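You operate a simulated robot arm through the tools that you are given. There is no shell and no other tool. Be economical: measure what you need, move in short steps, check, and stop when the job is done.

Carry out the task below with a simulated robot arm. There is one attempt and no reset: what you move stays moved.

TASK
Bend the pale bundle from the white rack round the yellow form.
Fine: middle lever first, all three tight; grey slider to In use.

It is judged by the outcome, as a careful person would: the job done as asked, and still so three seconds after it is handed in. It fails if anything else is knocked over, pushed out of place, dropped, spilled or broken.

THE ROBOT
A 5-joint arm with a two-finger parallel gripper on a trunk, on a base that drives. Base frame: it is fixed to the floor where the robot stands at the start and does not move with it; the origin is under the middle of the robot, x ahead of it, y to its left, z up. Lengths are in m, angles in degrees, forces in N, time in s.
It reaches about 1.134 m from its shoulder. Its first joint turns from -149.0 to 149.0 degrees. Places, roughly: gap of the yellow form [0.8, 1.1, 1]; grey slider [0.5, 0.9, 1]; left black lever [0.6, 1.1, 1]; left red lever [1, -0.4, 1]; middle black lever [0.6, 1, 1.1]; middle red lever [1.1, -0.5, 1.1]; right black lever [0.6, 0.9, 1]; right red lever [1.1, -0.7, 1]; yellow form [0.7, 1, 1]. Payload 1.57 kg.
The TCP is the grasp point between the finger pads, 0.03 m short of the fingertips. In the tool frame z runs along the fingers and y along their closing line. Largest opening 0.11 m; finger width 0.024, thickness 0.012; the body of the gripper, 0.048 by 0.112 m, starts 0.078 m behind the TCP.
Orientation is that of the tool frame in the base frame, as a unit quaternion [w, x, y, z]. With the fingers straight down and closing along the base's y, the tool's x points along the base's -x, its y along +y and its z along -z.

THE INTERFACE
- The arm moves only by the tool jog_arm. Its argument "commands" is one flat list of numbers, 7 for each row, row after row: the finger opening in m, from 0 to 0.11, then the shift along the tool's x, y, z in units of 50 mm (1.0 is 50 mm), then the turn, a rotation vector about the tool's x, y, z in units of 8 degrees (1.0 is 8 degrees). In form: [fingers, x, y, z, rx, ry, rz, fingers, x, y, z, rx, ry, rz, ...]. A call has 1 to 10 rows; each row shifts and turns the commanded pose from where the row before left it, along the tool's axes as they then stand. A call with a number of a shift or a turn outside -1 to 1 is refused whole. Each row takes 0.2 s and may step no farther than 0.05 m and 8.6 degrees from the row before; otherwise, or with a gripper value out of range, the whole call is refused. Where a pose cannot be reached the arm comes as near as it can. A force on the tool above 90 N (or 10 N above the force at the start of the call, whichever is more), or a blocked arm, ends the call early, and 0.2 s more pass. Each finger travels about 0.153 m/s and halts on what it meets, pressing with about 36 N; the grip force reading is that of the motor and also rises with nothing between the fingers. The clock runs only during rows and for 0.2 s after the last one: add rows that do not move to give the fingers time. The reply holds the time, the measured pose of the TCP, the force on the tool along the base axes, the opening and the grip force, in the units named above and with some noise, with the torque about the TCP (base axes, N m) and any sound that the robot's microphone picked up, and new pictures: "show" is both (left out), scene, wrist or none.
- Cameras (640 x 400 px; columns grow to the right, rows downward): "scene" is now at [0.0245, 0.1934, 1.7045]; the picture's right is [0.24, -0.97, 0.00], its down [-0.77, -0.19, -0.61] and it looks along [0.59, 0.15, -0.79] (base axes); focal length 295 px, centre (320, 200). "wrist" rides on the gripper at [0.07, 0.016, -0.141] in the tool frame; the picture's right is [-0.23, 0.97, 0.00], its down [-0.85, -0.20, -0.48] and it looks along [-0.47, -0.11, 0.88] (tool axes); focal length 222 px, centre (320, 200). There is no depth. A picture from a camera that has moved, and an enlarged one, comes with that camera's place and axes in the base frame and with its lens.
- raise_lower(by): slides the trunk up (or, below 0, down) by that many m; the arm and the scene camera ride with it, the base frame stays. It gives what a move gives, with no picture.
- drive_base(legs): drives the robot by 1 to 6 legs, each [ahead, turn to the left] in m and degrees, along the robot's own axes; the way and the turn of a leg run together, so that a leg with both is an arc; at most 1.5 m and 180 degrees a leg. The arm and the cameras ride along, it lands a little off, and it stops where it bumps. It gives what a move gives, and a new picture of the scene camera.
- head_to(pan, tilt): turns the head with the scene camera to pan (to the left, within 155 degrees either way) and tilt (down, from -29 to 69), counted from straight ahead of the robot. It gives what a move gives, and a new picture of the scene camera.
- close_up(camera, box): a new picture of the part [left, top, right, bottom] of that camera's present view, enlarged. No time passes.
- close_job(): hands the job in; it is judged then, once.

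Go step by step. Nothing tells you exact positions but the pictures and the camera data: compare them with the known pose of the tool, close in by small moves and look again before you grip or let go. The budget is 120 turns and 260 pictures, counting those below and the enlarged ones. Unless the task says otherwise, let go and move clear before handing in, and close with one line.

The tools are called by a JSON object that holds its "api" and its "payload". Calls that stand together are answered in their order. jog_arm: Moves the arm, as the interface text tells. Its arguments: {"type":"object","properties":{"commands":{"type":"array","items":{"type":"number"}},"show":{"type":"string","enum":["both","scene","wrist","none"]}},"required":["commands"]} The other tools are called the same way: raise_lower (by) slides the trunk up or down; drive_base (legs) drives the base; head_to (pan, tilt) turns the head that bears the scene camera; close_up (camera, box) takes an enlarged picture of a part of a camera's view; close_job () hands the job in.

At the start:

```text
t: 0.0
position: [0.2905, 0.518, 0.9993]
ee_rot: [0.0, 0.005, 1.0, 0.0]
ft_force: [0.8, -0.3, -0.3]
moment: [0.0, 0.0, 0.01]
gripper_width: 0.1102
gripper_force: 0.1
trunk travel left (down, up): [-0.733, 0.237]
robot x, y, heading: [-0.0002, 0.0047, 0.1]
head pan, tilt: [13.8, 52.2]
```

scene: 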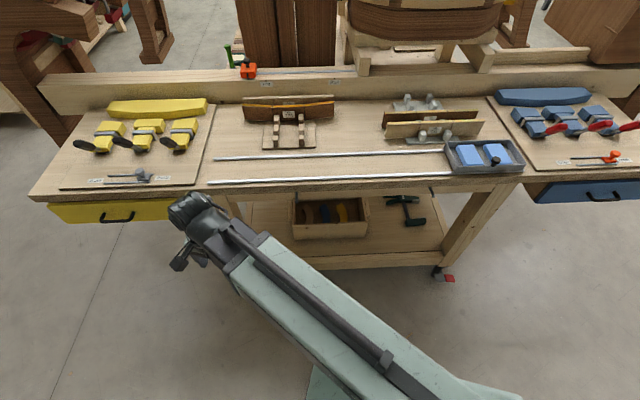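
wrist: 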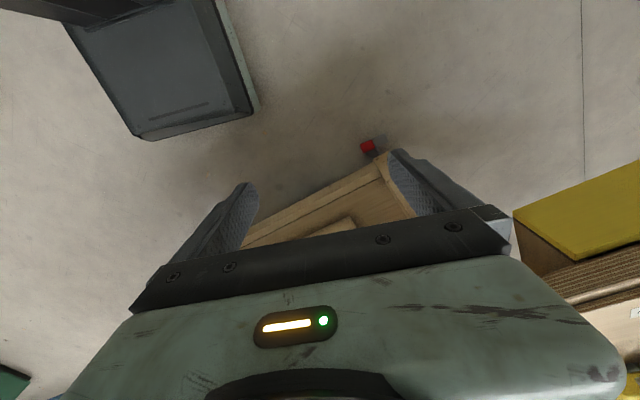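

I see a bench with a yellow form at left (black levers), a blue form at right (red levers), and two racks in the middle. I take close-ups to identify the parts.

{"api": "close_up", "payload": {"camera": "scene", "box": [50, 80, 220, 200]}}

{"api": "close_up", "payload": {"camera": "scene", "box": [230, 80, 370, 160]}}

{"api": "close_up", "payload": {"camera": "scene", "box": [370, 80, 530, 180]}}

{"api": "close_up", "payload": {"camera": "scene", "box": [480, 70, 640, 180]}}

```text
3.33 times, centred on (135, 140) of scene
camera zoom: at [0.0245, 0.1934, 1.7045], right [0.24, -0.97, 0.0], down [-0.77, -0.19, -0.61], along [0.59, 0.15, -0.79], focal length 983 px, centre (937, 400)
```

zoom: 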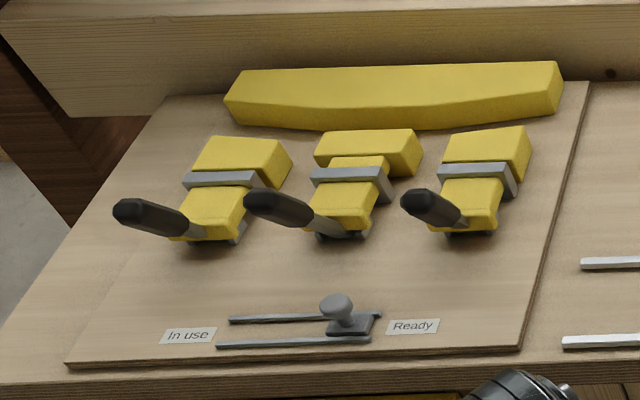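

```text
4.57 times, centred on (300, 120) of scene
camera zoom: at [0.0245, 0.1934, 1.7045], right [0.24, -0.97, 0.0], down [-0.77, -0.19, -0.61], along [0.59, 0.15, -0.79], focal length 1348 px, centre (411, 566)
```

zoom: 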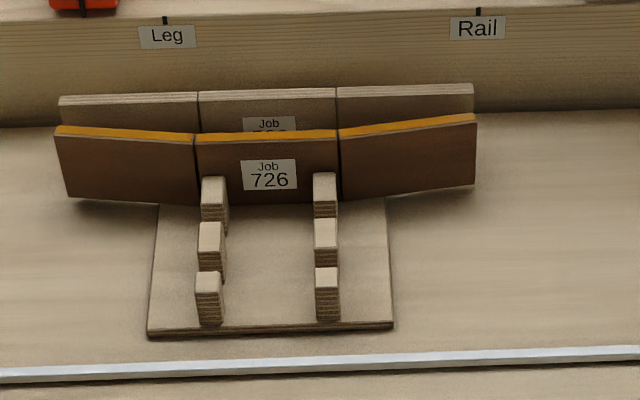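

```text
4.00 times, centred on (450, 130) of scene
camera zoom: at [0.0245, 0.1934, 1.7045], right [0.24, -0.97, 0.0], down [-0.77, -0.19, -0.61], along [0.59, 0.15, -0.79], focal length 1179 px, centre (-200, 480)
```

zoom: 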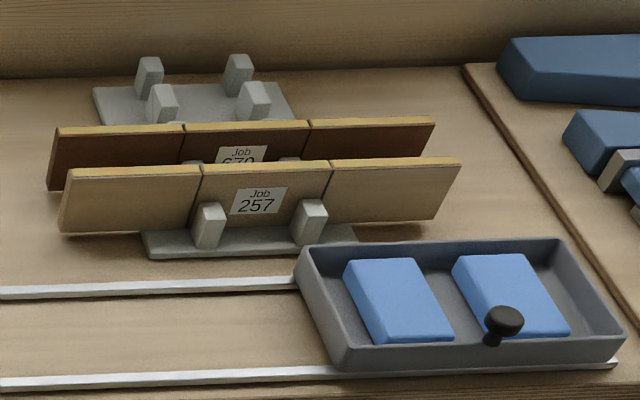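

```text
3.64 times, centred on (560, 125) of scene
camera zoom: at [0.0245, 0.1934, 1.7045], right [0.24, -0.97, 0.0], down [-0.77, -0.19, -0.61], along [0.59, 0.15, -0.79], focal length 1072 px, centre (-553, 473)
```

zoom: 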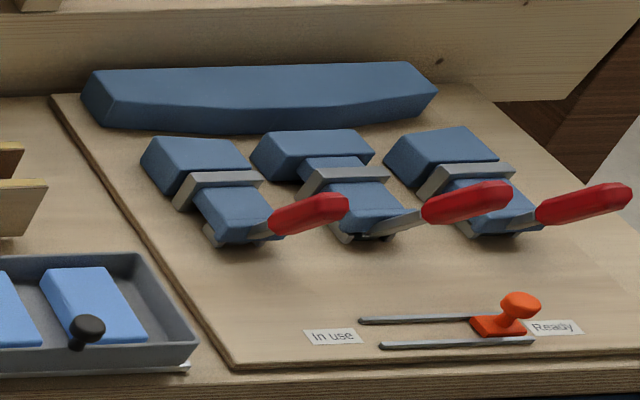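

The target is the pale "Job 257" bundle at the front of the light-grey/white rack; the yellow form's gap lies between its convex back block and three pads. I raise the trunk and drive to a spot between the two.

{"api": "raise_lower", "payload": {"by": 0.2}}

{"api": "drive_base", "payload": {"legs": [[0, 58], [0.4, 0], [0, -44]]}}

```text
t: 2.2
position: [0.2909, 0.5179, 1.201]
ee_rot: [0.0, 0.005, 1.0, 0.0]
ft_force: [0.0, -0.2, 0.4]
moment: [0.0, 0.01, 0.01]
gripper_width: 0.1099
gripper_force: 0.0
trunk travel left (down, up): [-0.933, 0.037]
robot x, y, heading: [-0.0028, 0.0078, -0.1]
head pan, tilt: [13.8, 52.2]
```

```text
t: 9.3
position: [0.3677, 0.9167, 1.2004]
ee_rot: [-0.001, -0.119, 0.993, 0.001]
ft_force: [-0.8, -0.8, 0.5]
moment: [0.0, 0.02, 0.04]
gripper_width: 0.1099
gripper_force: 0.1
trunk travel left (down, up): [-0.933, 0.037]
robot x, y, heading: [0.2107, 0.347, 14.6]
head pan, tilt: [13.8, 52.2]
camera scene: at [0.1899, 0.53, 1.9047], right [0.48, -0.88, 0.0], down [-0.69, -0.38, -0.61], along [0.54, 0.29, -0.79], focal length 295 px, centre (320, 200)
```

scene: 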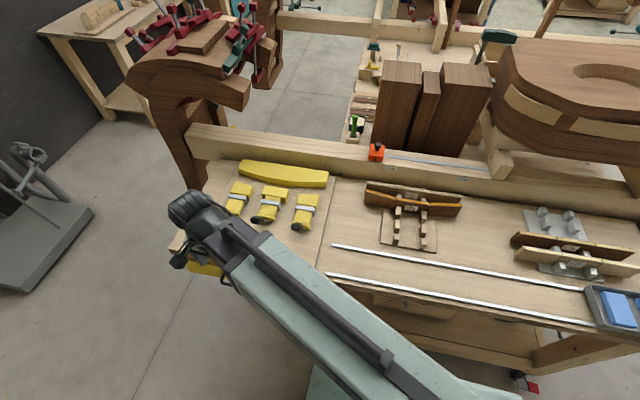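

Now I look directly at the white rack, and at the yellow form.

{"api": "head_to", "payload": {"pan": -46, "tilt": 45}}

{"api": "close_up", "payload": {"camera": "scene", "box": [200, 110, 440, 260]}}

```text
t: 10.6
position: [0.3675, 0.9174, 1.2003]
ee_rot: [0.0, -0.119, 0.993, 0.001]
ft_force: [0.4, -0.7, -0.2]
moment: [0.04, 0.04, -0.01]
gripper_width: 0.1101
gripper_force: 0.0
trunk travel left (down, up): [-0.933, 0.037]
robot x, y, heading: [0.212, 0.3466, 15.1]
head pan, tilt: [-46.0, 45.0]
camera scene: at [0.1929, 0.4543, 1.9143], right [-0.52, -0.86, 0.0], down [-0.6, 0.37, -0.71], along [0.6, -0.37, -0.71], focal length 295 px, centre (320, 200)
```

scene: 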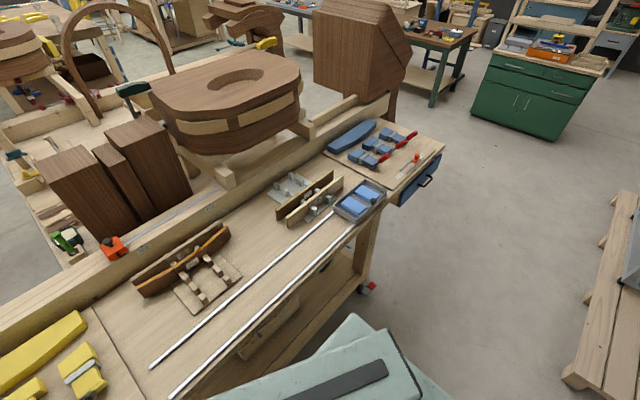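

```text
2.67 times, centred on (320, 185) of scene
camera zoom: at [0.1929, 0.4543, 1.9143], right [-0.52, -0.86, 0.0], down [-0.6, 0.37, -0.71], along [0.6, -0.37, -0.71], focal length 786 px, centre (320, 240)
```

zoom: 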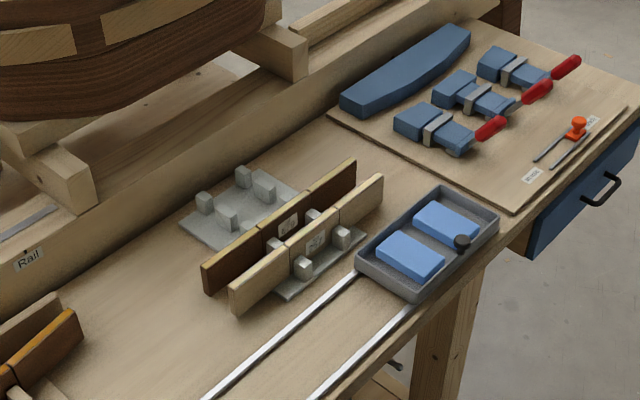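

The label of the Job 257 bundle triangulates to about (0.95, 0.00, 1.01). I swing the arm over there at height.

{"api": "jog_arm", "payload": {"commands": [0.11, -0.33, -0.93, 0, 0, 0, 0, 0.11, -0.33, -0.93, 0, 0, 0, 0, 0.11, -0.33, -0.93, 0, 0, 0, 0, 0.11, -0.33, -0.93, 0, 0, 0, 0, 0.11, -0.33, -0.93, 0, 0, 0, 0, 0.11, -0.33, -0.93, 0, 0, 0, 0, 0.11, -0.33, -0.93, 0, 0, 0, 0, 0.11, -0.33, -0.93, 0, 0, 0, 0, 0.11, -0.33, -0.93, 0, 0, 0, 0, 0.11, -0.33, -0.93, 0, 0, 0, 0], "show": "scene"}}

```text
t: 12.8
position: [0.7126, 0.6221, 1.1997]
ee_rot: [0.0, -0.119, 0.993, 0.0]
ft_force: [0.5, -0.4, 0.6]
moment: [-0.01, -0.02, -0.01]
gripper_width: 0.1099
gripper_force: 0.0
out of reach, approached as far as the arm can: row 2, 3, 4, 5, 6, 7, 8, 9
trunk travel left (down, up): [-0.933, 0.037]
robot x, y, heading: [0.2154, 0.3428, 14.8]
head pan, tilt: [-46.0, 45.0]
camera scene: at [0.1933, 0.4535, 1.9144], right [-0.52, -0.85, 0.0], down [-0.6, 0.37, -0.71], along [0.6, -0.37, -0.71], focal length 295 px, centre (320, 200)
```

scene: 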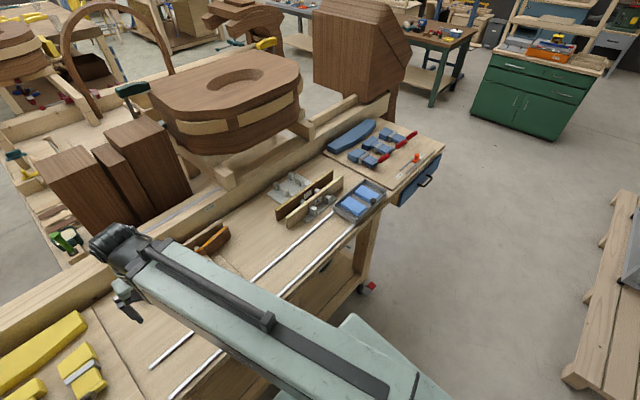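

The arm has a minimum radius (~0.57 m), so I go outward in an arc.

{"api": "jog_arm", "payload": {"commands": [0.11, -0.66, -0.74, 0, 0, 0, 0, 0.11, -0.66, -0.74, 0, 0, 0, 0, 0.11, -0.66, -0.74, 0, 0, 0, 0, 0.11, -0.66, -0.74, 0, 0, 0, 0, 0.11, -0.66, -0.74, 0, 0, 0, 0, 0.11, -0.66, -0.74, 0, 0, 0, 0, 0.11, 0, -0.98, 0, 0, 0, 0, 0.11, 0, -0.98, 0, 0, 0, 0, 0.11, 0, -0.98, 0, 0, 0, 0, 0.11, 0, -0.98, 0, 0, 0, 0], "show": "none"}}

{"api": "jog_arm", "payload": {"commands": [0.11, 0, -0.8, 0, 0, 0, 0, 0.11, 0, 0, 0, 0, 0, 1, 0.11, 0, 0, 0, 0, 0, 1, 0.11, 0, 0, 0, 0, 0, 1, 0.11, 0, 0, 0, 0, 0, 1, 0.11, 0, 0, 0, 0, 0, 1, 0.11, 0, 0, 0, 0, 0, 1, 0.11, 0, 0, 0, 0, 0, 1, 0.11, 0, 0, 0, 0, 0, 1, 0.11, 0, 0, 0, 0, 0, 1]}}

```text
t: 15.0
position: [1.0016, 0.2627, 1.2012]
ee_rot: [-0.001, -0.12, 0.993, 0.0]
ft_force: [0.5, -0.4, -0.3]
moment: [0.05, -0.01, 0.01]
gripper_width: 0.1101
gripper_force: 0.0
trunk travel left (down, up): [-0.933, 0.037]
robot x, y, heading: [0.2082, 0.3414, 14.9]
head pan, tilt: [-46.0, 45.0]
```

```text
t: 17.2
position: [1.0115, 0.2261, 1.1984]
ee_rot: [0.0, 0.489, 0.872, -0.001]
ft_force: [0.4, 0.3, 0.1]
moment: [0.01, 0.0, -0.02]
gripper_width: 0.1098
gripper_force: 0.0
trunk travel left (down, up): [-0.933, 0.037]
robot x, y, heading: [0.2075, 0.3438, 14.9]
head pan, tilt: [-46.0, 45.0]
camera scene: at [0.193, 0.4541, 1.9144], right [-0.52, -0.85, 0.0], down [-0.6, 0.37, -0.71], along [0.6, -0.37, -0.71], focal length 295 px, centre (320, 200)
camera wrist: at [0.9897, 0.293, 1.34], right [0.95, 0.32, 0.0], down [0.28, -0.83, 0.48], along [0.15, -0.45, -0.88], focal length 222 px, centre (320, 200)
```

scene: 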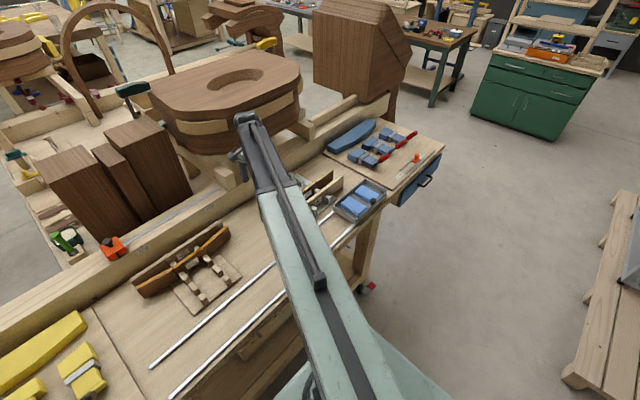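
wrist: 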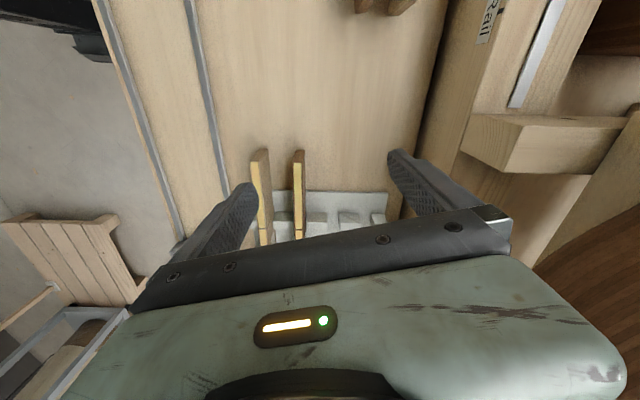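

Aligning the tool's closing line to the bench normal and moving over the bundle.

{"api": "jog_arm", "payload": {"commands": [0.11, 0, 0, 0, 0, 0, 0.9, 0.11, 0, 0, 0, 0, 0, 0.9, 0.11, -0.83, -0.44, 0, 0, 0, 0, 0.11, -0.83, -0.44, 0, 0, 0, 0, 0.11, -0.83, -0.44, 0, 0, 0, 0, 0.11, -0.83, -0.44, 0, 0, 0, 0, 0.11, -0.83, -0.44, 0, 0, 0, 0, 0.11, 0, 0, 0, 0, 0, 0]}}

{"api": "close_up", "payload": {"camera": "scene", "box": [220, 130, 400, 240]}}

```text
t: 19.0
position: [0.9667, -0.0056, 1.2008]
ee_rot: [0.0, 0.593, 0.805, 0.0]
ft_force: [-0.1, -0.1, 0.6]
moment: [0.01, -0.02, -0.05]
gripper_width: 0.1103
gripper_force: 0.1
out of reach, approached as far as the arm can: row 3
trunk travel left (down, up): [-0.933, 0.037]
robot x, y, heading: [0.2143, 0.3458, 15.0]
head pan, tilt: [-46.0, 45.0]
camera scene: at [0.1931, 0.4541, 1.9144], right [-0.52, -0.86, 0.0], down [-0.6, 0.37, -0.71], along [0.6, -0.37, -0.71], focal length 295 px, centre (320, 200)
camera wrist: at [0.963, 0.0663, 1.34], right [1.0, 0.07, 0.0], down [0.06, -0.88, 0.48], along [0.03, -0.48, -0.88], focal length 222 px, centre (320, 200)
```

scene: 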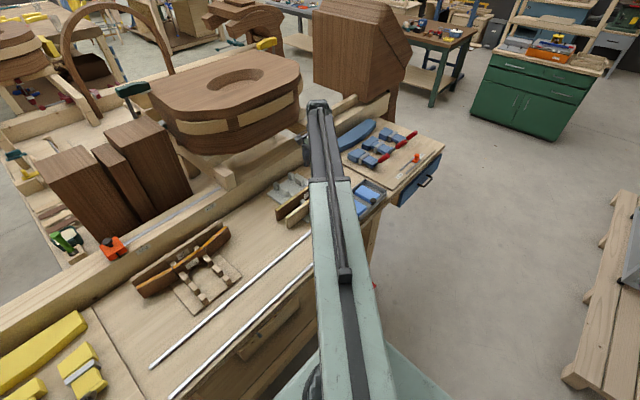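
wrist: 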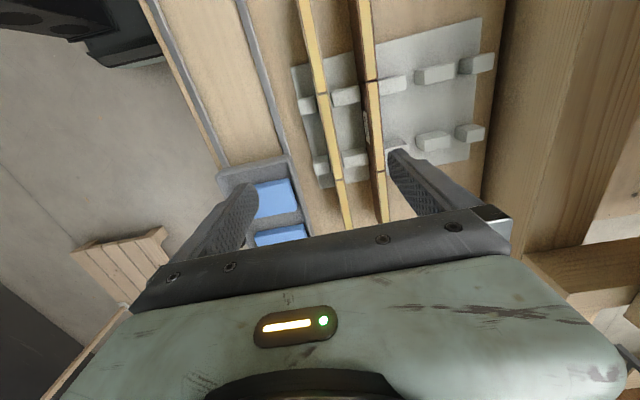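

```text
3.56 times, centred on (310, 185) of scene
camera zoom: at [0.1931, 0.4541, 1.9144], right [-0.52, -0.86, 0.0], down [-0.6, 0.37, -0.71], along [0.6, -0.37, -0.71], focal length 1048 px, centre (356, 253)
```

zoom: 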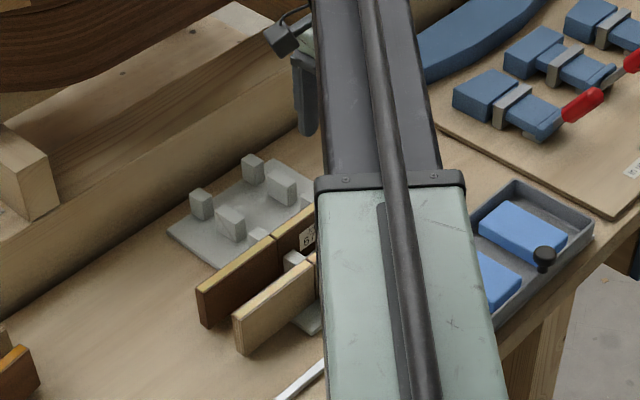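

Bundle top sits about z 1.04, with the dark neighbour ~65 mm behind, so I narrow the fingers before descending partway.

{"api": "jog_arm", "payload": {"commands": [0.055, 0, 0.15, 0.4, 0, 0, 0, 0.055, 0, 0, 0.8, 0, 0, 0, 0.055, 0, 0, 0.6, 0, 0, 0, 0.055, 0, 0, 0, 0, 0, 0]}}

{"api": "close_up", "payload": {"camera": "wrist", "box": [220, 60, 420, 240]}}

```text
t: 20.0
position: [0.9745, -0.0029, 1.1992]
ee_rot: [0.0, 0.593, 0.805, 0.0]
ft_force: [-0.6, -0.4, -0.1]
moment: [0.0, -0.02, 0.0]
gripper_width: 0.0548
gripper_force: 0.1
out of reach, approached as far as the arm can: row 1, 2, 3
trunk travel left (down, up): [-0.933, 0.037]
robot x, y, heading: [0.2123, 0.346, 14.8]
head pan, tilt: [-46.0, 45.0]
camera scene: at [0.193, 0.4542, 1.9144], right [-0.52, -0.85, 0.0], down [-0.6, 0.37, -0.71], along [0.6, -0.37, -0.71], focal length 295 px, centre (320, 200)
camera wrist: at [0.9705, 0.0684, 1.34], right [1.0, 0.07, 0.0], down [0.06, -0.88, 0.48], along [0.03, -0.48, -0.88], focal length 222 px, centre (320, 200)
```

scene: 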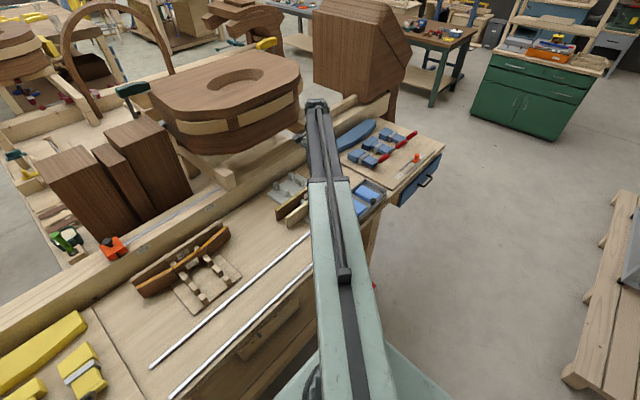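
wrist: 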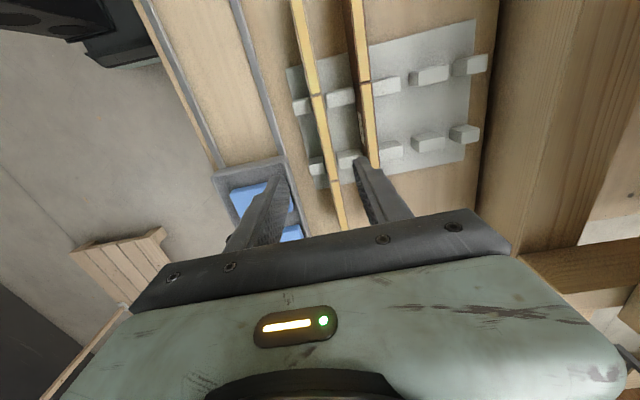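

```text
2.22 times, centred on (320, 150) of wrist
camera zoom: at [0.9705, 0.0684, 1.34], right [1.0, 0.07, 0.0], down [0.06, -0.88, 0.48], along [0.03, -0.48, -0.88], focal length 494 px, centre (320, 311)
```

zoom: 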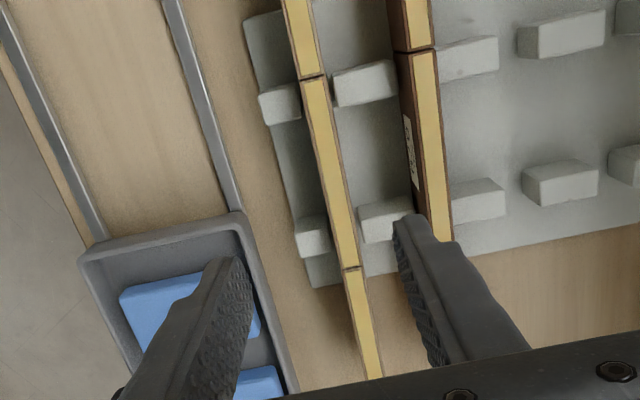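

Down is out of reach at this trunk height, so I descend with the trunk instead.

{"api": "raise_lower", "payload": {"by": -0.09}}

{"api": "jog_arm", "payload": {"commands": [0.055, 0, 0.1, 0, 0, 0, 0]}}

{"api": "close_up", "payload": {"camera": "wrist", "box": [220, 60, 420, 240]}}

```text
t: 21.2
position: [0.974, -0.0026, 1.1089]
ee_rot: [0.001, 0.593, 0.805, 0.0]
ft_force: [0.4, 0.9, 0.8]
moment: [-0.01, 0.0, 0.02]
gripper_width: 0.055
gripper_force: 0.1
trunk travel left (down, up): [-0.843, 0.127]
robot x, y, heading: [0.2099, 0.3472, 14.7]
head pan, tilt: [-46.0, 45.0]
```

```text
t: 21.6
position: [0.9797, -0.001, 1.1104]
ee_rot: [0.0, 0.593, 0.805, 0.0]
ft_force: [0.2, -0.4, -1.0]
moment: [0.0, 0.02, -0.01]
gripper_width: 0.0549
gripper_force: 0.1
trunk travel left (down, up): [-0.843, 0.127]
robot x, y, heading: [0.2122, 0.3408, 14.7]
head pan, tilt: [-46.0, 45.0]
camera scene: at [0.1931, 0.4541, 1.8244], right [-0.52, -0.85, 0.0], down [-0.6, 0.37, -0.71], along [0.6, -0.37, -0.71], focal length 295 px, centre (320, 200)
camera wrist: at [0.9754, 0.0694, 1.25], right [1.0, 0.07, 0.0], down [0.06, -0.88, 0.48], along [0.03, -0.48, -0.88], focal length 222 px, centre (320, 200)
```

scene: 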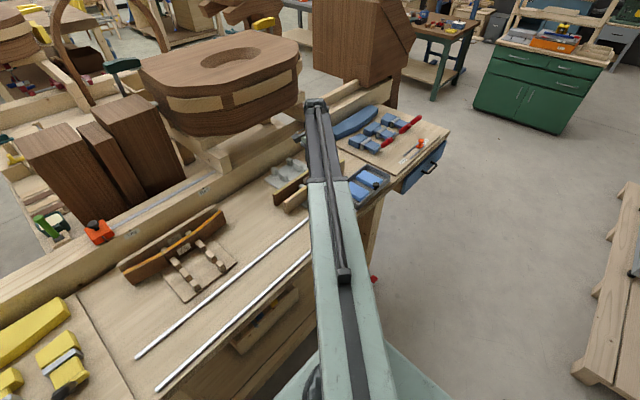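
wrist: 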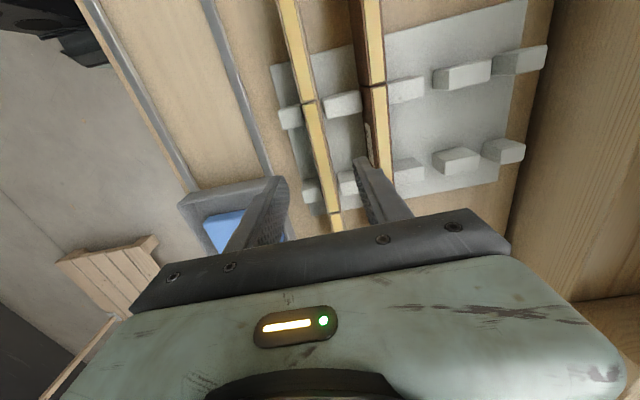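

```text
2.22 times, centred on (320, 150) of wrist
camera zoom: at [0.9754, 0.0694, 1.25], right [1.0, 0.07, 0.0], down [0.06, -0.88, 0.48], along [0.03, -0.48, -0.88], focal length 494 px, centre (320, 311)
```

zoom: 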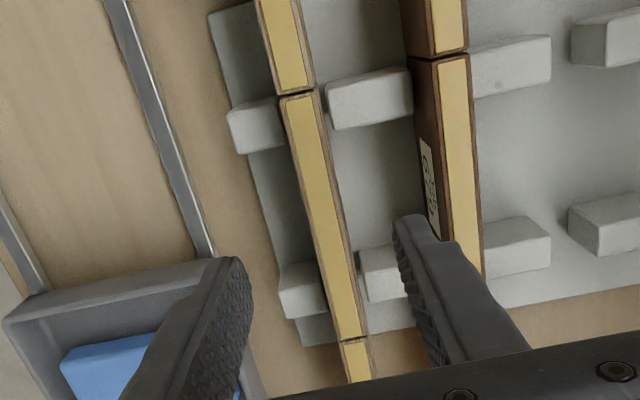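

Triangulating the seams gives the bundle top at z≈1.034 and its centre at (0.984, -0.007). I centre and lower to a shallow grip with fingers 0.055 apart.

{"api": "jog_arm", "payload": {"commands": [0.055, -0.13, 0.05, 0, 0, 0, 0], "show": "none"}}

{"api": "raise_lower", "payload": {"by": -0.076}}

{"api": "close_up", "payload": {"camera": "wrist", "box": [220, 60, 420, 240]}}

```text
t: 22.0
position: [0.9848, -0.0077, 1.1095]
ee_rot: [0.0, 0.593, 0.805, 0.0]
ft_force: [-0.1, -0.2, -0.2]
moment: [0.01, 0.0, 0.0]
gripper_width: 0.0547
gripper_force: 0.1
trunk travel left (down, up): [-0.843, 0.127]
robot x, y, heading: [0.2111, 0.3425, 14.7]
head pan, tilt: [-46.0, 45.0]
```

```text
t: 23.1
position: [0.9842, -0.0075, 1.0344]
ee_rot: [0.0, 0.592, 0.806, 0.0]
ft_force: [0.6, 0.9, -0.3]
moment: [-0.02, 0.0, 0.01]
gripper_width: 0.0552
gripper_force: 0.2
trunk travel left (down, up): [-0.767, 0.203]
robot x, y, heading: [0.2135, 0.3461, 14.9]
head pan, tilt: [-46.0, 45.0]
```

```text
2.22 times, centred on (320, 150) of wrist
camera zoom: at [0.9802, 0.0641, 1.1741], right [1.0, 0.07, 0.0], down [0.06, -0.88, 0.48], along [0.03, -0.48, -0.88], focal length 494 px, centre (320, 311)
```

zoom: 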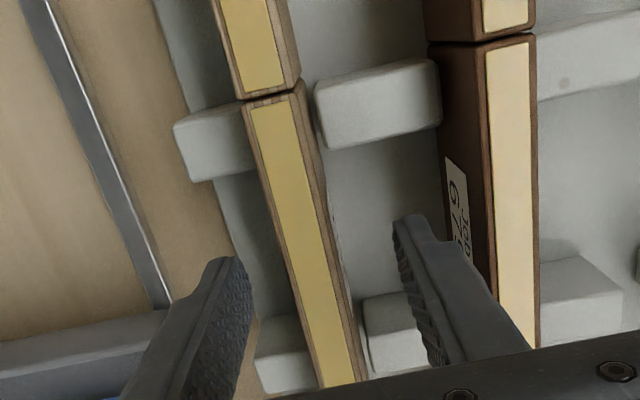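

The fingers straddle the bundle between the posts. I close the grip.

{"api": "jog_arm", "payload": {"commands": [0.03, 0, 0, 0, 0, 0, 0, 0.005, 0, 0, 0, 0, 0, 0, 0.005, 0, 0, 0, 0, 0, 0, 0.005, 0, 0, 0, 0, 0, 0], "show": "wrist"}}

```text
t: 24.1
position: [0.9838, -0.0084, 1.0343]
ee_rot: [0.0, 0.593, 0.805, 0.0]
ft_force: [-0.7, -0.4, 1.6]
moment: [-0.01, 0.0, -0.05]
gripper_width: 0.0158
gripper_force: 31.6
trunk travel left (down, up): [-0.767, 0.203]
robot x, y, heading: [0.2108, 0.3459, 14.8]
head pan, tilt: [-46.0, 45.0]
camera wrist: at [0.9801, 0.064, 1.1741], right [1.0, 0.07, 0.0], down [0.06, -0.88, 0.48], along [0.03, -0.48, -0.88], focal length 222 px, centre (320, 200)
```

wrist: 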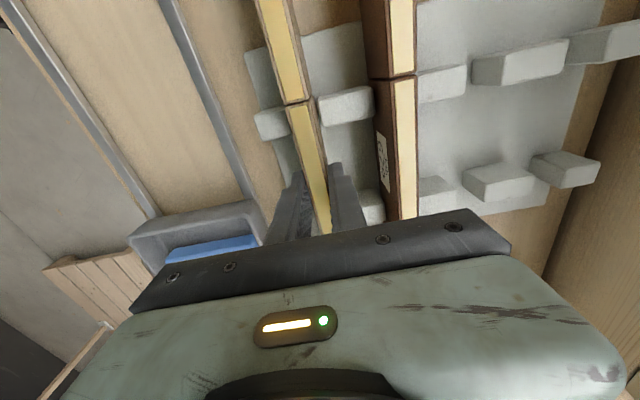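

Gripped at 16 mm thickness; lifting straight up with the trunk.

{"api": "raise_lower", "payload": {"by": 0.2}}

{"api": "head_to", "payload": {"pan": -40, "tilt": 50}}

```text
t: 26.3
position: [0.9838, -0.0078, 1.2338]
ee_rot: [0.0, 0.592, 0.806, 0.0]
ft_force: [0.6, 0.5, -1.9]
moment: [0.01, 0.01, -0.01]
gripper_width: 0.0159
gripper_force: 31.4
trunk travel left (down, up): [-0.967, 0.003]
robot x, y, heading: [0.2095, 0.3458, 14.6]
head pan, tilt: [-46.0, 45.0]
```

```text
t: 27.0
position: [0.9838, -0.0069, 1.2343]
ee_rot: [0.0, 0.593, 0.806, 0.001]
ft_force: [0.6, -0.1, -2.2]
moment: [0.0, 0.0, 0.0]
gripper_width: 0.0155
gripper_force: 30.6
trunk travel left (down, up): [-0.967, 0.003]
robot x, y, heading: [0.2116, 0.3436, 14.8]
head pan, tilt: [-40.0, 50.0]
camera scene: at [0.1935, 0.4632, 1.9415], right [-0.43, -0.9, 0.0], down [-0.69, 0.33, -0.64], along [0.58, -0.27, -0.77], focal length 295 px, centre (320, 200)
```

scene: 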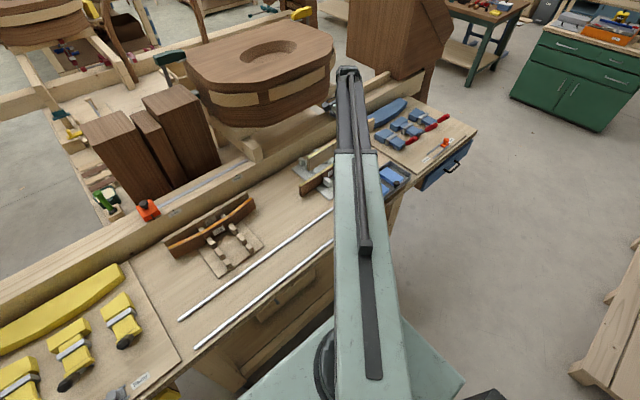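

Lifted cleanly. Now a good look at the yellow form before carrying.

{"api": "head_to", "payload": {"pan": 32, "tilt": 50}}

{"api": "close_up", "payload": {"camera": "scene", "box": [210, 110, 440, 290]}}

```text
t: 28.4
position: [0.9848, -0.007, 1.2345]
ee_rot: [0.0, 0.593, 0.805, -0.001]
ft_force: [-0.3, -0.7, -2.5]
moment: [-0.03, -0.02, 0.0]
gripper_width: 0.0154
gripper_force: 31.0
trunk travel left (down, up): [-0.967, 0.003]
robot x, y, heading: [0.213, 0.343, 14.8]
head pan, tilt: [32.0, 50.0]
camera scene: at [0.1766, 0.5522, 1.9415], right [0.73, -0.69, 0.0], down [-0.53, -0.56, -0.64], along [0.44, 0.47, -0.77], focal length 295 px, centre (320, 200)
```

scene: 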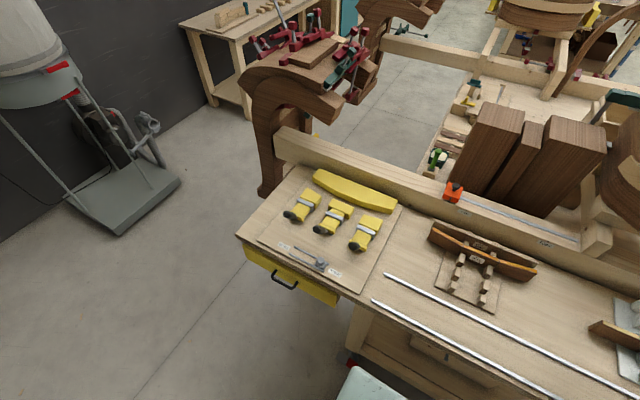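

```text
2.22 times, centred on (325, 200) of scene
camera zoom: at [0.1766, 0.5522, 1.9415], right [0.73, -0.69, 0.0], down [-0.53, -0.56, -0.64], along [0.44, 0.47, -0.77], focal length 655 px, centre (309, 200)
```

zoom: 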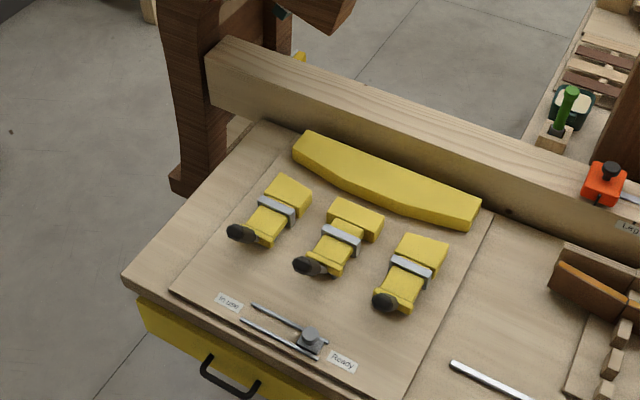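

{"api": "close_up", "payload": {"camera": "scene", "box": [280, 160, 400, 250]}}

```text
4.44 times, centred on (340, 205) of scene
camera zoom: at [0.1766, 0.5522, 1.9415], right [0.73, -0.69, 0.0], down [-0.53, -0.56, -0.64], along [0.44, 0.47, -0.77], focal length 1310 px, centre (231, 178)
```

zoom: 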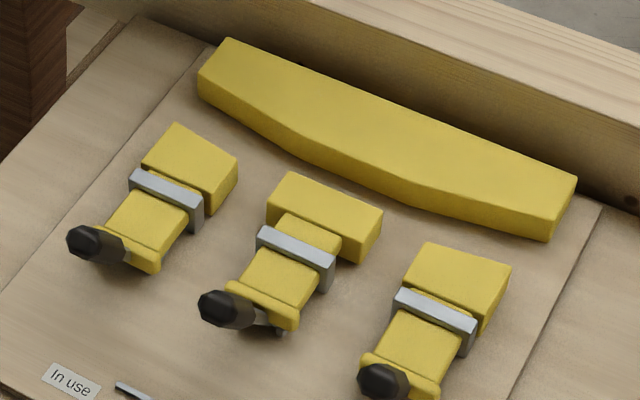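

{"api": "close_up", "payload": {"camera": "scene", "box": [320, 175, 380, 215]}}

{"api": "close_up", "payload": {"camera": "scene", "box": [340, 190, 400, 230]}}

```text
10.00 times, centred on (350, 195) of scene
camera zoom: at [0.1766, 0.5522, 1.9415], right [0.73, -0.69, 0.0], down [-0.53, -0.56, -0.64], along [0.44, 0.47, -0.77], focal length 2949 px, centre (20, 250)
```

zoom: 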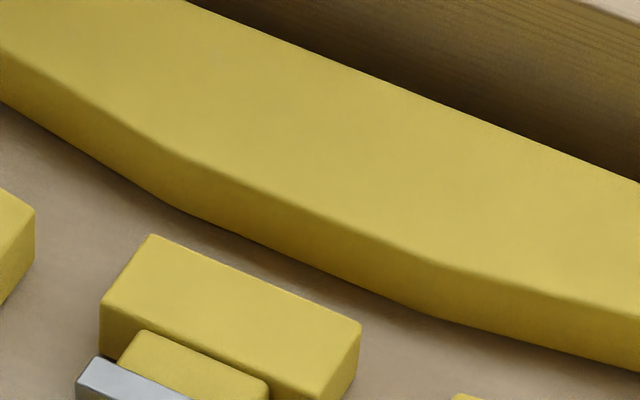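

```text
10.00 times, centred on (370, 210) of scene
camera zoom: at [0.1766, 0.5522, 1.9415], right [0.73, -0.69, 0.0], down [-0.53, -0.56, -0.64], along [0.44, 0.47, -0.77], focal length 2949 px, centre (-180, 100)
```

zoom: 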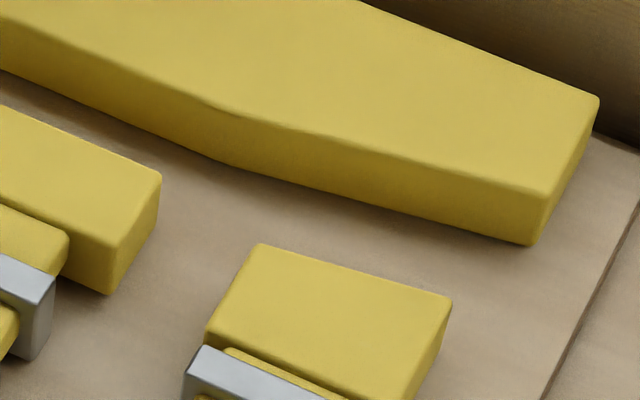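

The gap is ~44 mm wide at the middle, centred near (0.794, 1.058); pads and form are about 40 mm tall (tops ≈1.00). I carry the bundle along the bench at height.

{"api": "jog_arm", "payload": {"commands": [0.005, 0.97, 0.12, 0, 0, 0, 0, 0.005, 0.97, 0.12, 0, 0, 0, 0, 0.005, 0.97, 0.12, 0, 0, 0, 0, 0.005, 0.97, 0.12, 0, 0, 0, 0, 0.005, 0.97, 0.12, 0, 0, 0, 0, 0.005, 0.97, 0.12, 0, 0, 0, 0, 0.005, 0.97, 0.12, 0, 0, 0, 0, 0.005, 0.97, 0.12, 0, 0, 0, 0, 0.005, 0.97, 0.12, 0, 0, 0, 0], "show": "scene"}}

```text
t: 30.4
position: [0.9069, 0.4273, 1.2353]
ee_rot: [0.0, 0.593, 0.805, 0.0]
ft_force: [-0.3, -0.8, -1.3]
moment: [0.0, 0.01, -0.01]
gripper_width: 0.0156
gripper_force: 31.3
trunk travel left (down, up): [-0.967, 0.003]
robot x, y, heading: [0.2124, 0.3432, 14.7]
head pan, tilt: [32.0, 50.0]
camera scene: at [0.1764, 0.5533, 1.9413], right [0.73, -0.69, 0.0], down [-0.52, -0.56, -0.64], along [0.44, 0.47, -0.77], focal length 295 px, centre (320, 200)
```

scene: 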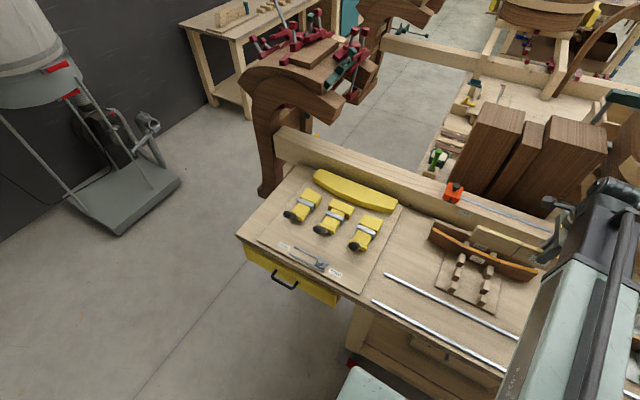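

{"api": "jog_arm", "payload": {"commands": [0.005, 0.97, 0.12, 0, 0, 0, 0, 0.005, 0.97, 0.12, 0, 0, 0, 0, 0.005, 0.97, 0.12, 0, 0, 0, 0, 0.005, 0.97, 0.12, 0, 0, 0, 0, 0.005, 0.97, 0.12, 0, 0, 0, 0, 0.005, 0.97, 0.12, 0, 0, 0, 0, 0.005, 0.97, 0.12, 0, 0, 0, 0, 0.005, 0.97, 0.12, 0, 0, 0, 0, 0.005, 0.97, 0.12, 0, 0, 0, 0, 0.005, 0.97, 0.12, 0, 0, 0, 0], "show": "both"}}

```text
t: 32.6
position: [0.8222, 0.9078, 1.2335]
ee_rot: [-0.001, 0.593, 0.805, 0.001]
ft_force: [0.3, 0.8, -2.0]
moment: [0.0, 0.01, -0.02]
gripper_width: 0.0155
gripper_force: 31.0
trunk travel left (down, up): [-0.967, 0.003]
robot x, y, heading: [0.2127, 0.3441, 14.9]
head pan, tilt: [32.0, 50.0]
camera scene: at [0.1764, 0.5538, 1.9413], right [0.73, -0.69, 0.0], down [-0.52, -0.56, -0.64], along [0.44, 0.47, -0.77], focal length 295 px, centre (320, 200)
camera wrist: at [0.8178, 0.98, 1.3735], right [1.0, 0.07, 0.0], down [0.06, -0.88, 0.48], along [0.03, -0.48, -0.88], focal length 222 px, centre (320, 200)
```

scene: 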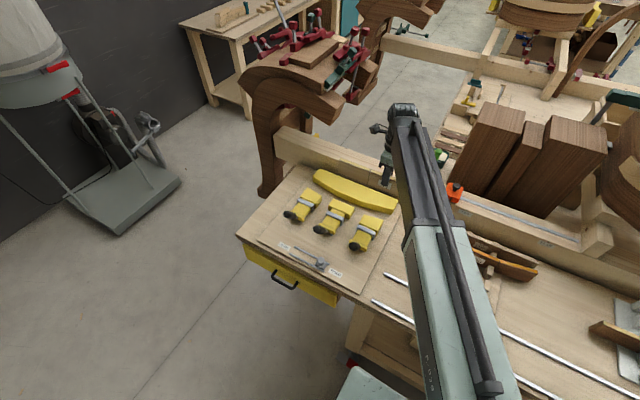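
wrist: 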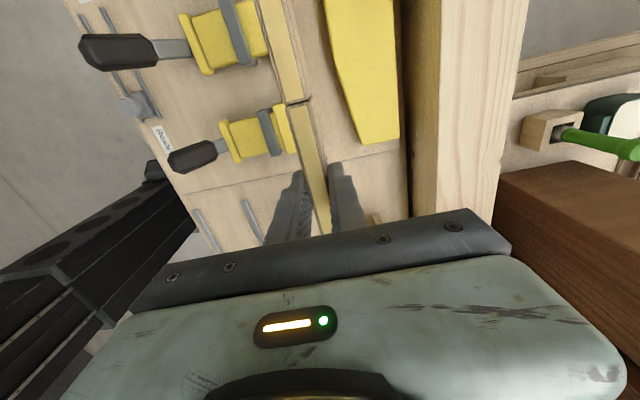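

{"api": "jog_arm", "payload": {"commands": [0.005, 0.76, 0.087, 0, 0, 0, 0, 0.005, 0.76, 0.087, 0, 0, 0, 0, 0.005, 0.76, 0.087, 0, 0, 0, 0, 0.005, 0.76, 0.087, 0, 0, 0, 0, 0.005, 0, 0, 0, 0, 0, 0], "show": "both"}}

{"api": "close_up", "payload": {"camera": "wrist", "box": [160, 0, 480, 240]}}

```text
t: 33.8
position: [0.7917, 1.0555, 1.233]
ee_rot: [0.0, 0.594, 0.805, 0.0]
ft_force: [-0.4, 0.4, -2.0]
moment: [0.03, 0.04, 0.01]
gripper_width: 0.0154
gripper_force: 31.4
trunk travel left (down, up): [-0.967, 0.003]
robot x, y, heading: [0.2103, 0.3401, 14.9]
head pan, tilt: [32.0, 50.0]
camera scene: at [0.1765, 0.5524, 1.9415], right [0.73, -0.69, 0.0], down [-0.53, -0.56, -0.64], along [0.44, 0.47, -0.77], focal length 295 px, centre (320, 200)
camera wrist: at [0.7877, 1.1272, 1.3739], right [1.0, 0.07, 0.0], down [0.06, -0.88, 0.48], along [0.03, -0.48, -0.88], focal length 222 px, centre (320, 200)
```

scene: 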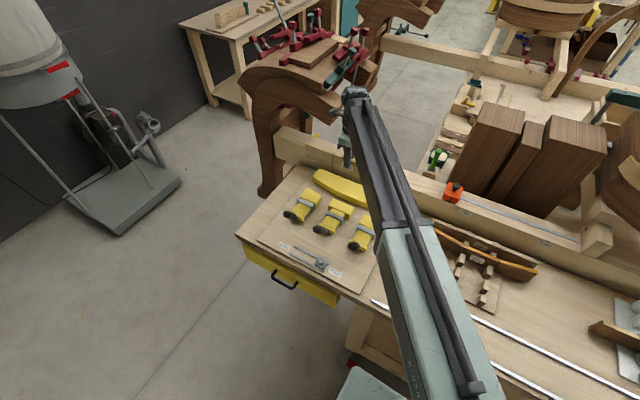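
wrist: 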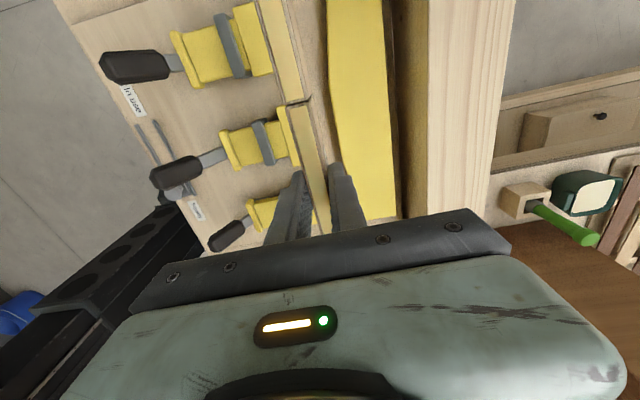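

```text
1.67 times, centred on (320, 120) of wrist
camera zoom: at [0.7877, 1.1272, 1.3739], right [1.0, 0.07, 0.0], down [0.06, -0.88, 0.48], along [0.03, -0.48, -0.88], focal length 370 px, centre (320, 333)
```

zoom: 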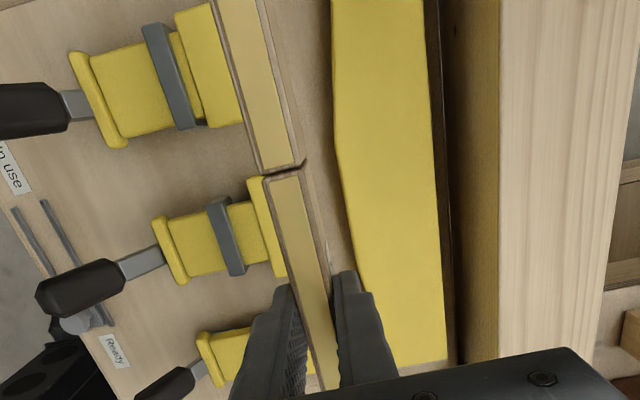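

Centred over the gap along the bench. Lowering with the trunk to just above the pads for a closer look.

{"api": "raise_lower", "payload": {"by": -0.135}}

{"api": "close_up", "payload": {"camera": "wrist", "box": [160, 0, 480, 240]}}

{"api": "close_up", "payload": {"camera": "scene", "box": [260, 100, 420, 220]}}

```text
t: 35.5
position: [0.7924, 1.0572, 1.0986]
ee_rot: [0.0, 0.592, 0.806, 0.0]
ft_force: [0.0, -0.5, -2.0]
moment: [0.02, -0.03, 0.02]
gripper_width: 0.0156
gripper_force: 30.9
trunk travel left (down, up): [-0.832, 0.138]
robot x, y, heading: [0.2124, 0.3433, 14.6]
head pan, tilt: [32.0, 50.0]
```

```text
1.67 times, centred on (320, 120) of wrist
camera zoom: at [0.7877, 1.1271, 1.2389], right [1.0, 0.07, 0.0], down [0.06, -0.88, 0.48], along [0.03, -0.48, -0.88], focal length 370 px, centre (320, 333)
```

zoom: 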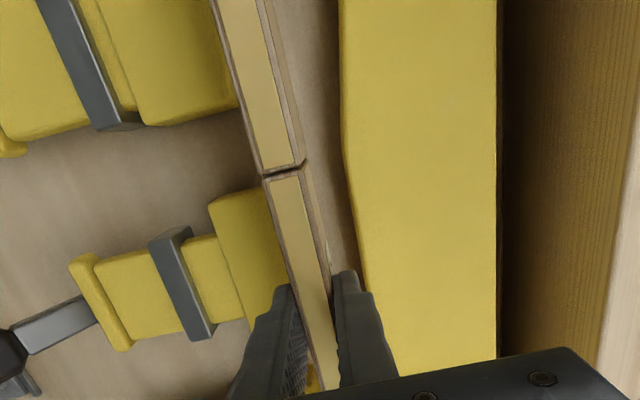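

```text
3.33 times, centred on (340, 160) of scene
camera zoom: at [0.1764, 0.5527, 1.8064], right [0.73, -0.69, 0.0], down [-0.52, -0.56, -0.64], along [0.44, 0.47, -0.77], focal length 983 px, centre (253, 333)
```

zoom: 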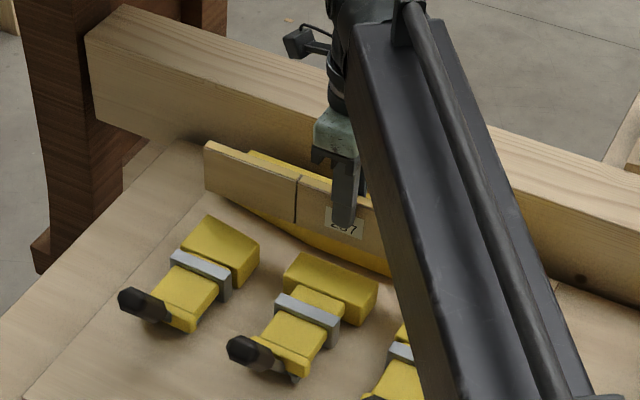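

Alignment is within a few mm. I nudge 2 mm toward the form and lower into the gap.

{"api": "jog_arm", "payload": {"commands": [0.005, -0.03, 0.05, 0, 0, 0, 0], "show": "none"}}

{"api": "raise_lower", "payload": {"by": -0.05}}

{"api": "close_up", "payload": {"camera": "wrist", "box": [160, 0, 480, 240]}}

{"api": "close_up", "payload": {"camera": "scene", "box": [260, 80, 420, 200]}}

```text
t: 35.9
position: [0.7956, 1.0557, 1.0987]
ee_rot: [0.0, 0.593, 0.805, 0.0]
ft_force: [0.2, -0.7, -2.2]
moment: [0.03, 0.0, 0.0]
gripper_width: 0.0153
gripper_force: 31.8
trunk travel left (down, up): [-0.832, 0.138]
robot x, y, heading: [0.2166, 0.3436, 14.7]
head pan, tilt: [32.0, 50.0]
```

```text
t: 36.8
position: [0.7947, 1.0552, 1.049]
ee_rot: [0.0, 0.592, 0.806, 0.0]
ft_force: [0.1, -0.3, -2.0]
moment: [-0.01, 0.0, -0.04]
gripper_width: 0.0154
gripper_force: 31.3
trunk travel left (down, up): [-0.782, 0.188]
robot x, y, heading: [0.2111, 0.3441, 14.8]
head pan, tilt: [32.0, 50.0]
```

```text
1.67 times, centred on (320, 120) of wrist
camera zoom: at [0.7903, 1.1264, 1.1889], right [1.0, 0.07, 0.0], down [0.06, -0.88, 0.48], along [0.03, -0.48, -0.88], focal length 370 px, centre (320, 333)
```

zoom: 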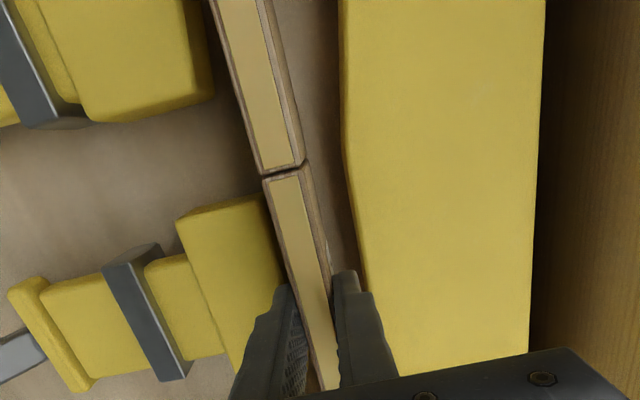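

```text
3.33 times, centred on (340, 140) of scene
camera zoom: at [0.1763, 0.5526, 1.7564], right [0.73, -0.69, 0.0], down [-0.52, -0.56, -0.64], along [0.44, 0.47, -0.77], focal length 983 px, centre (253, 400)
```

zoom: 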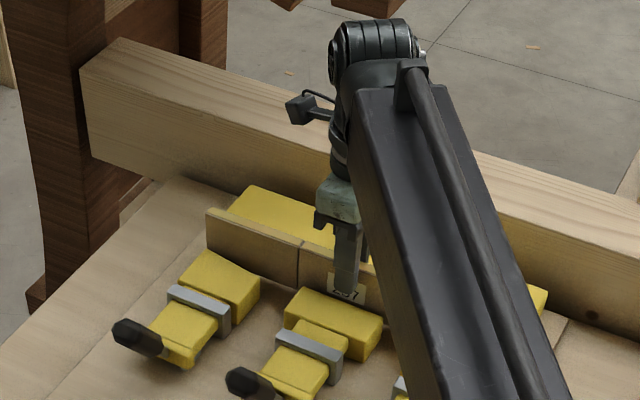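

{"api": "jog_arm", "payload": {"commands": [0.005, 0, 0.05, 0, 0, 0, 0], "show": "none"}}

{"api": "raise_lower", "payload": {"by": -0.014}}

{"api": "close_up", "payload": {"camera": "wrist", "box": [220, 60, 420, 240]}}

{"api": "close_up", "payload": {"camera": "scene", "box": [290, 100, 390, 175]}}

```text
t: 37.2
position: [0.7967, 1.0561, 1.049]
ee_rot: [0.0, 0.593, 0.805, 0.001]
ft_force: [-0.4, -0.4, -2.1]
moment: [-0.03, -0.01, -0.01]
gripper_width: 0.0156
gripper_force: 31.4
trunk travel left (down, up): [-0.782, 0.188]
robot x, y, heading: [0.2062, 0.3487, 14.7]
head pan, tilt: [32.0, 50.0]
```

```text
t: 37.8
position: [0.7975, 1.0556, 1.0363]
ee_rot: [-0.001, 0.593, 0.805, 0.002]
ft_force: [1.2, 1.9, 9.1]
moment: [0.44, 0.12, 0.02]
gripper_width: 0.0154
gripper_force: 31.8
trunk travel left (down, up): [-0.768, 0.202]
robot x, y, heading: [0.2117, 0.3425, 14.5]
head pan, tilt: [32.0, 50.0]
```

```text
2.22 times, centred on (320, 150) of wrist
camera zoom: at [0.7922, 1.1268, 1.1758], right [1.0, 0.07, 0.0], down [0.06, -0.88, 0.48], along [0.03, -0.48, -0.88], focal length 494 px, centre (320, 311)
```

zoom: 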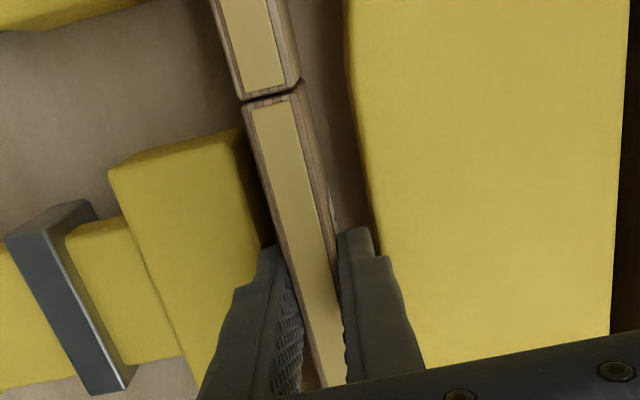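

```text
5.33 times, centred on (340, 138) of scene
camera zoom: at [0.1756, 0.5517, 1.7427], right [0.73, -0.69, 0.0], down [-0.52, -0.56, -0.64], along [0.44, 0.47, -0.77], focal length 1573 px, centre (213, 533)
```

zoom: 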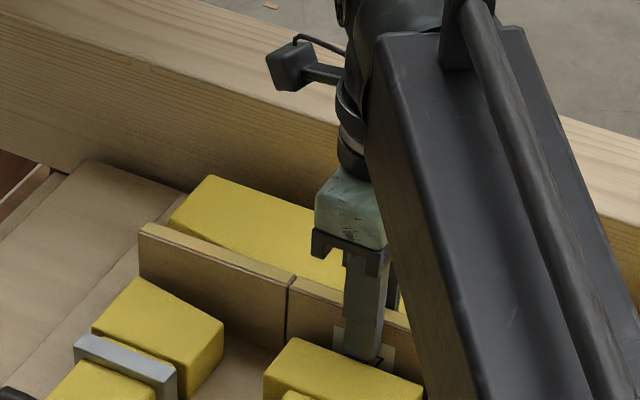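

Contact force of ~11 N indicates the bundle stands on the board, fingertips just above pad height. I release slightly and check.

{"api": "jog_arm", "payload": {"commands": [0.03, 0, 0, 0, 0, 0, 0, 0.04, 0, 0, 0, 0, 0, 0], "show": "wrist"}}

{"api": "close_up", "payload": {"camera": "wrist", "box": [220, 60, 420, 240]}}

```text
t: 38.4
position: [0.7971, 1.0549, 1.0348]
ee_rot: [0.001, 0.593, 0.805, 0.001]
ft_force: [8.5, 4.3, 10.5]
moment: [0.1, -0.29, -0.22]
gripper_width: 0.019
gripper_force: 0.0
trunk travel left (down, up): [-0.768, 0.202]
robot x, y, heading: [0.2103, 0.3473, 15.0]
head pan, tilt: [32.0, 50.0]
camera wrist: at [0.7933, 1.1269, 1.1752], right [1.0, 0.07, 0.0], down [0.06, -0.88, 0.48], along [0.04, -0.48, -0.88], focal length 222 px, centre (320, 200)
```

wrist: 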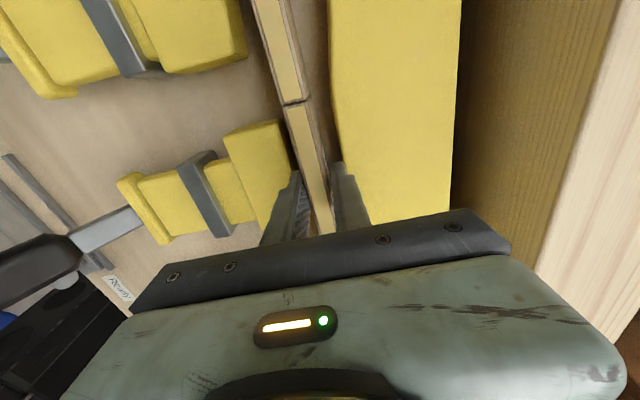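

```text
2.22 times, centred on (320, 150) of wrist
camera zoom: at [0.7933, 1.1269, 1.1752], right [1.0, 0.07, 0.0], down [0.06, -0.88, 0.48], along [0.04, -0.48, -0.88], focal length 494 px, centre (320, 311)
```

zoom: 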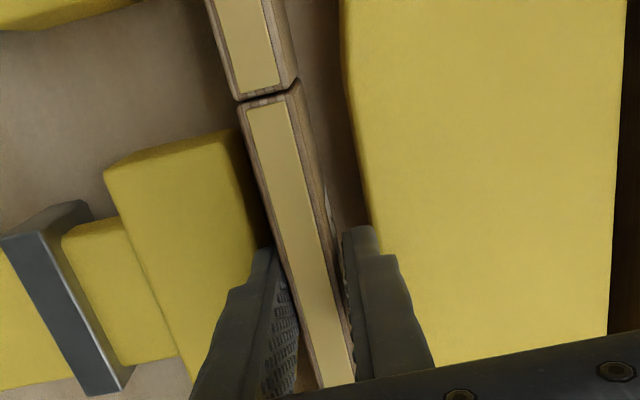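

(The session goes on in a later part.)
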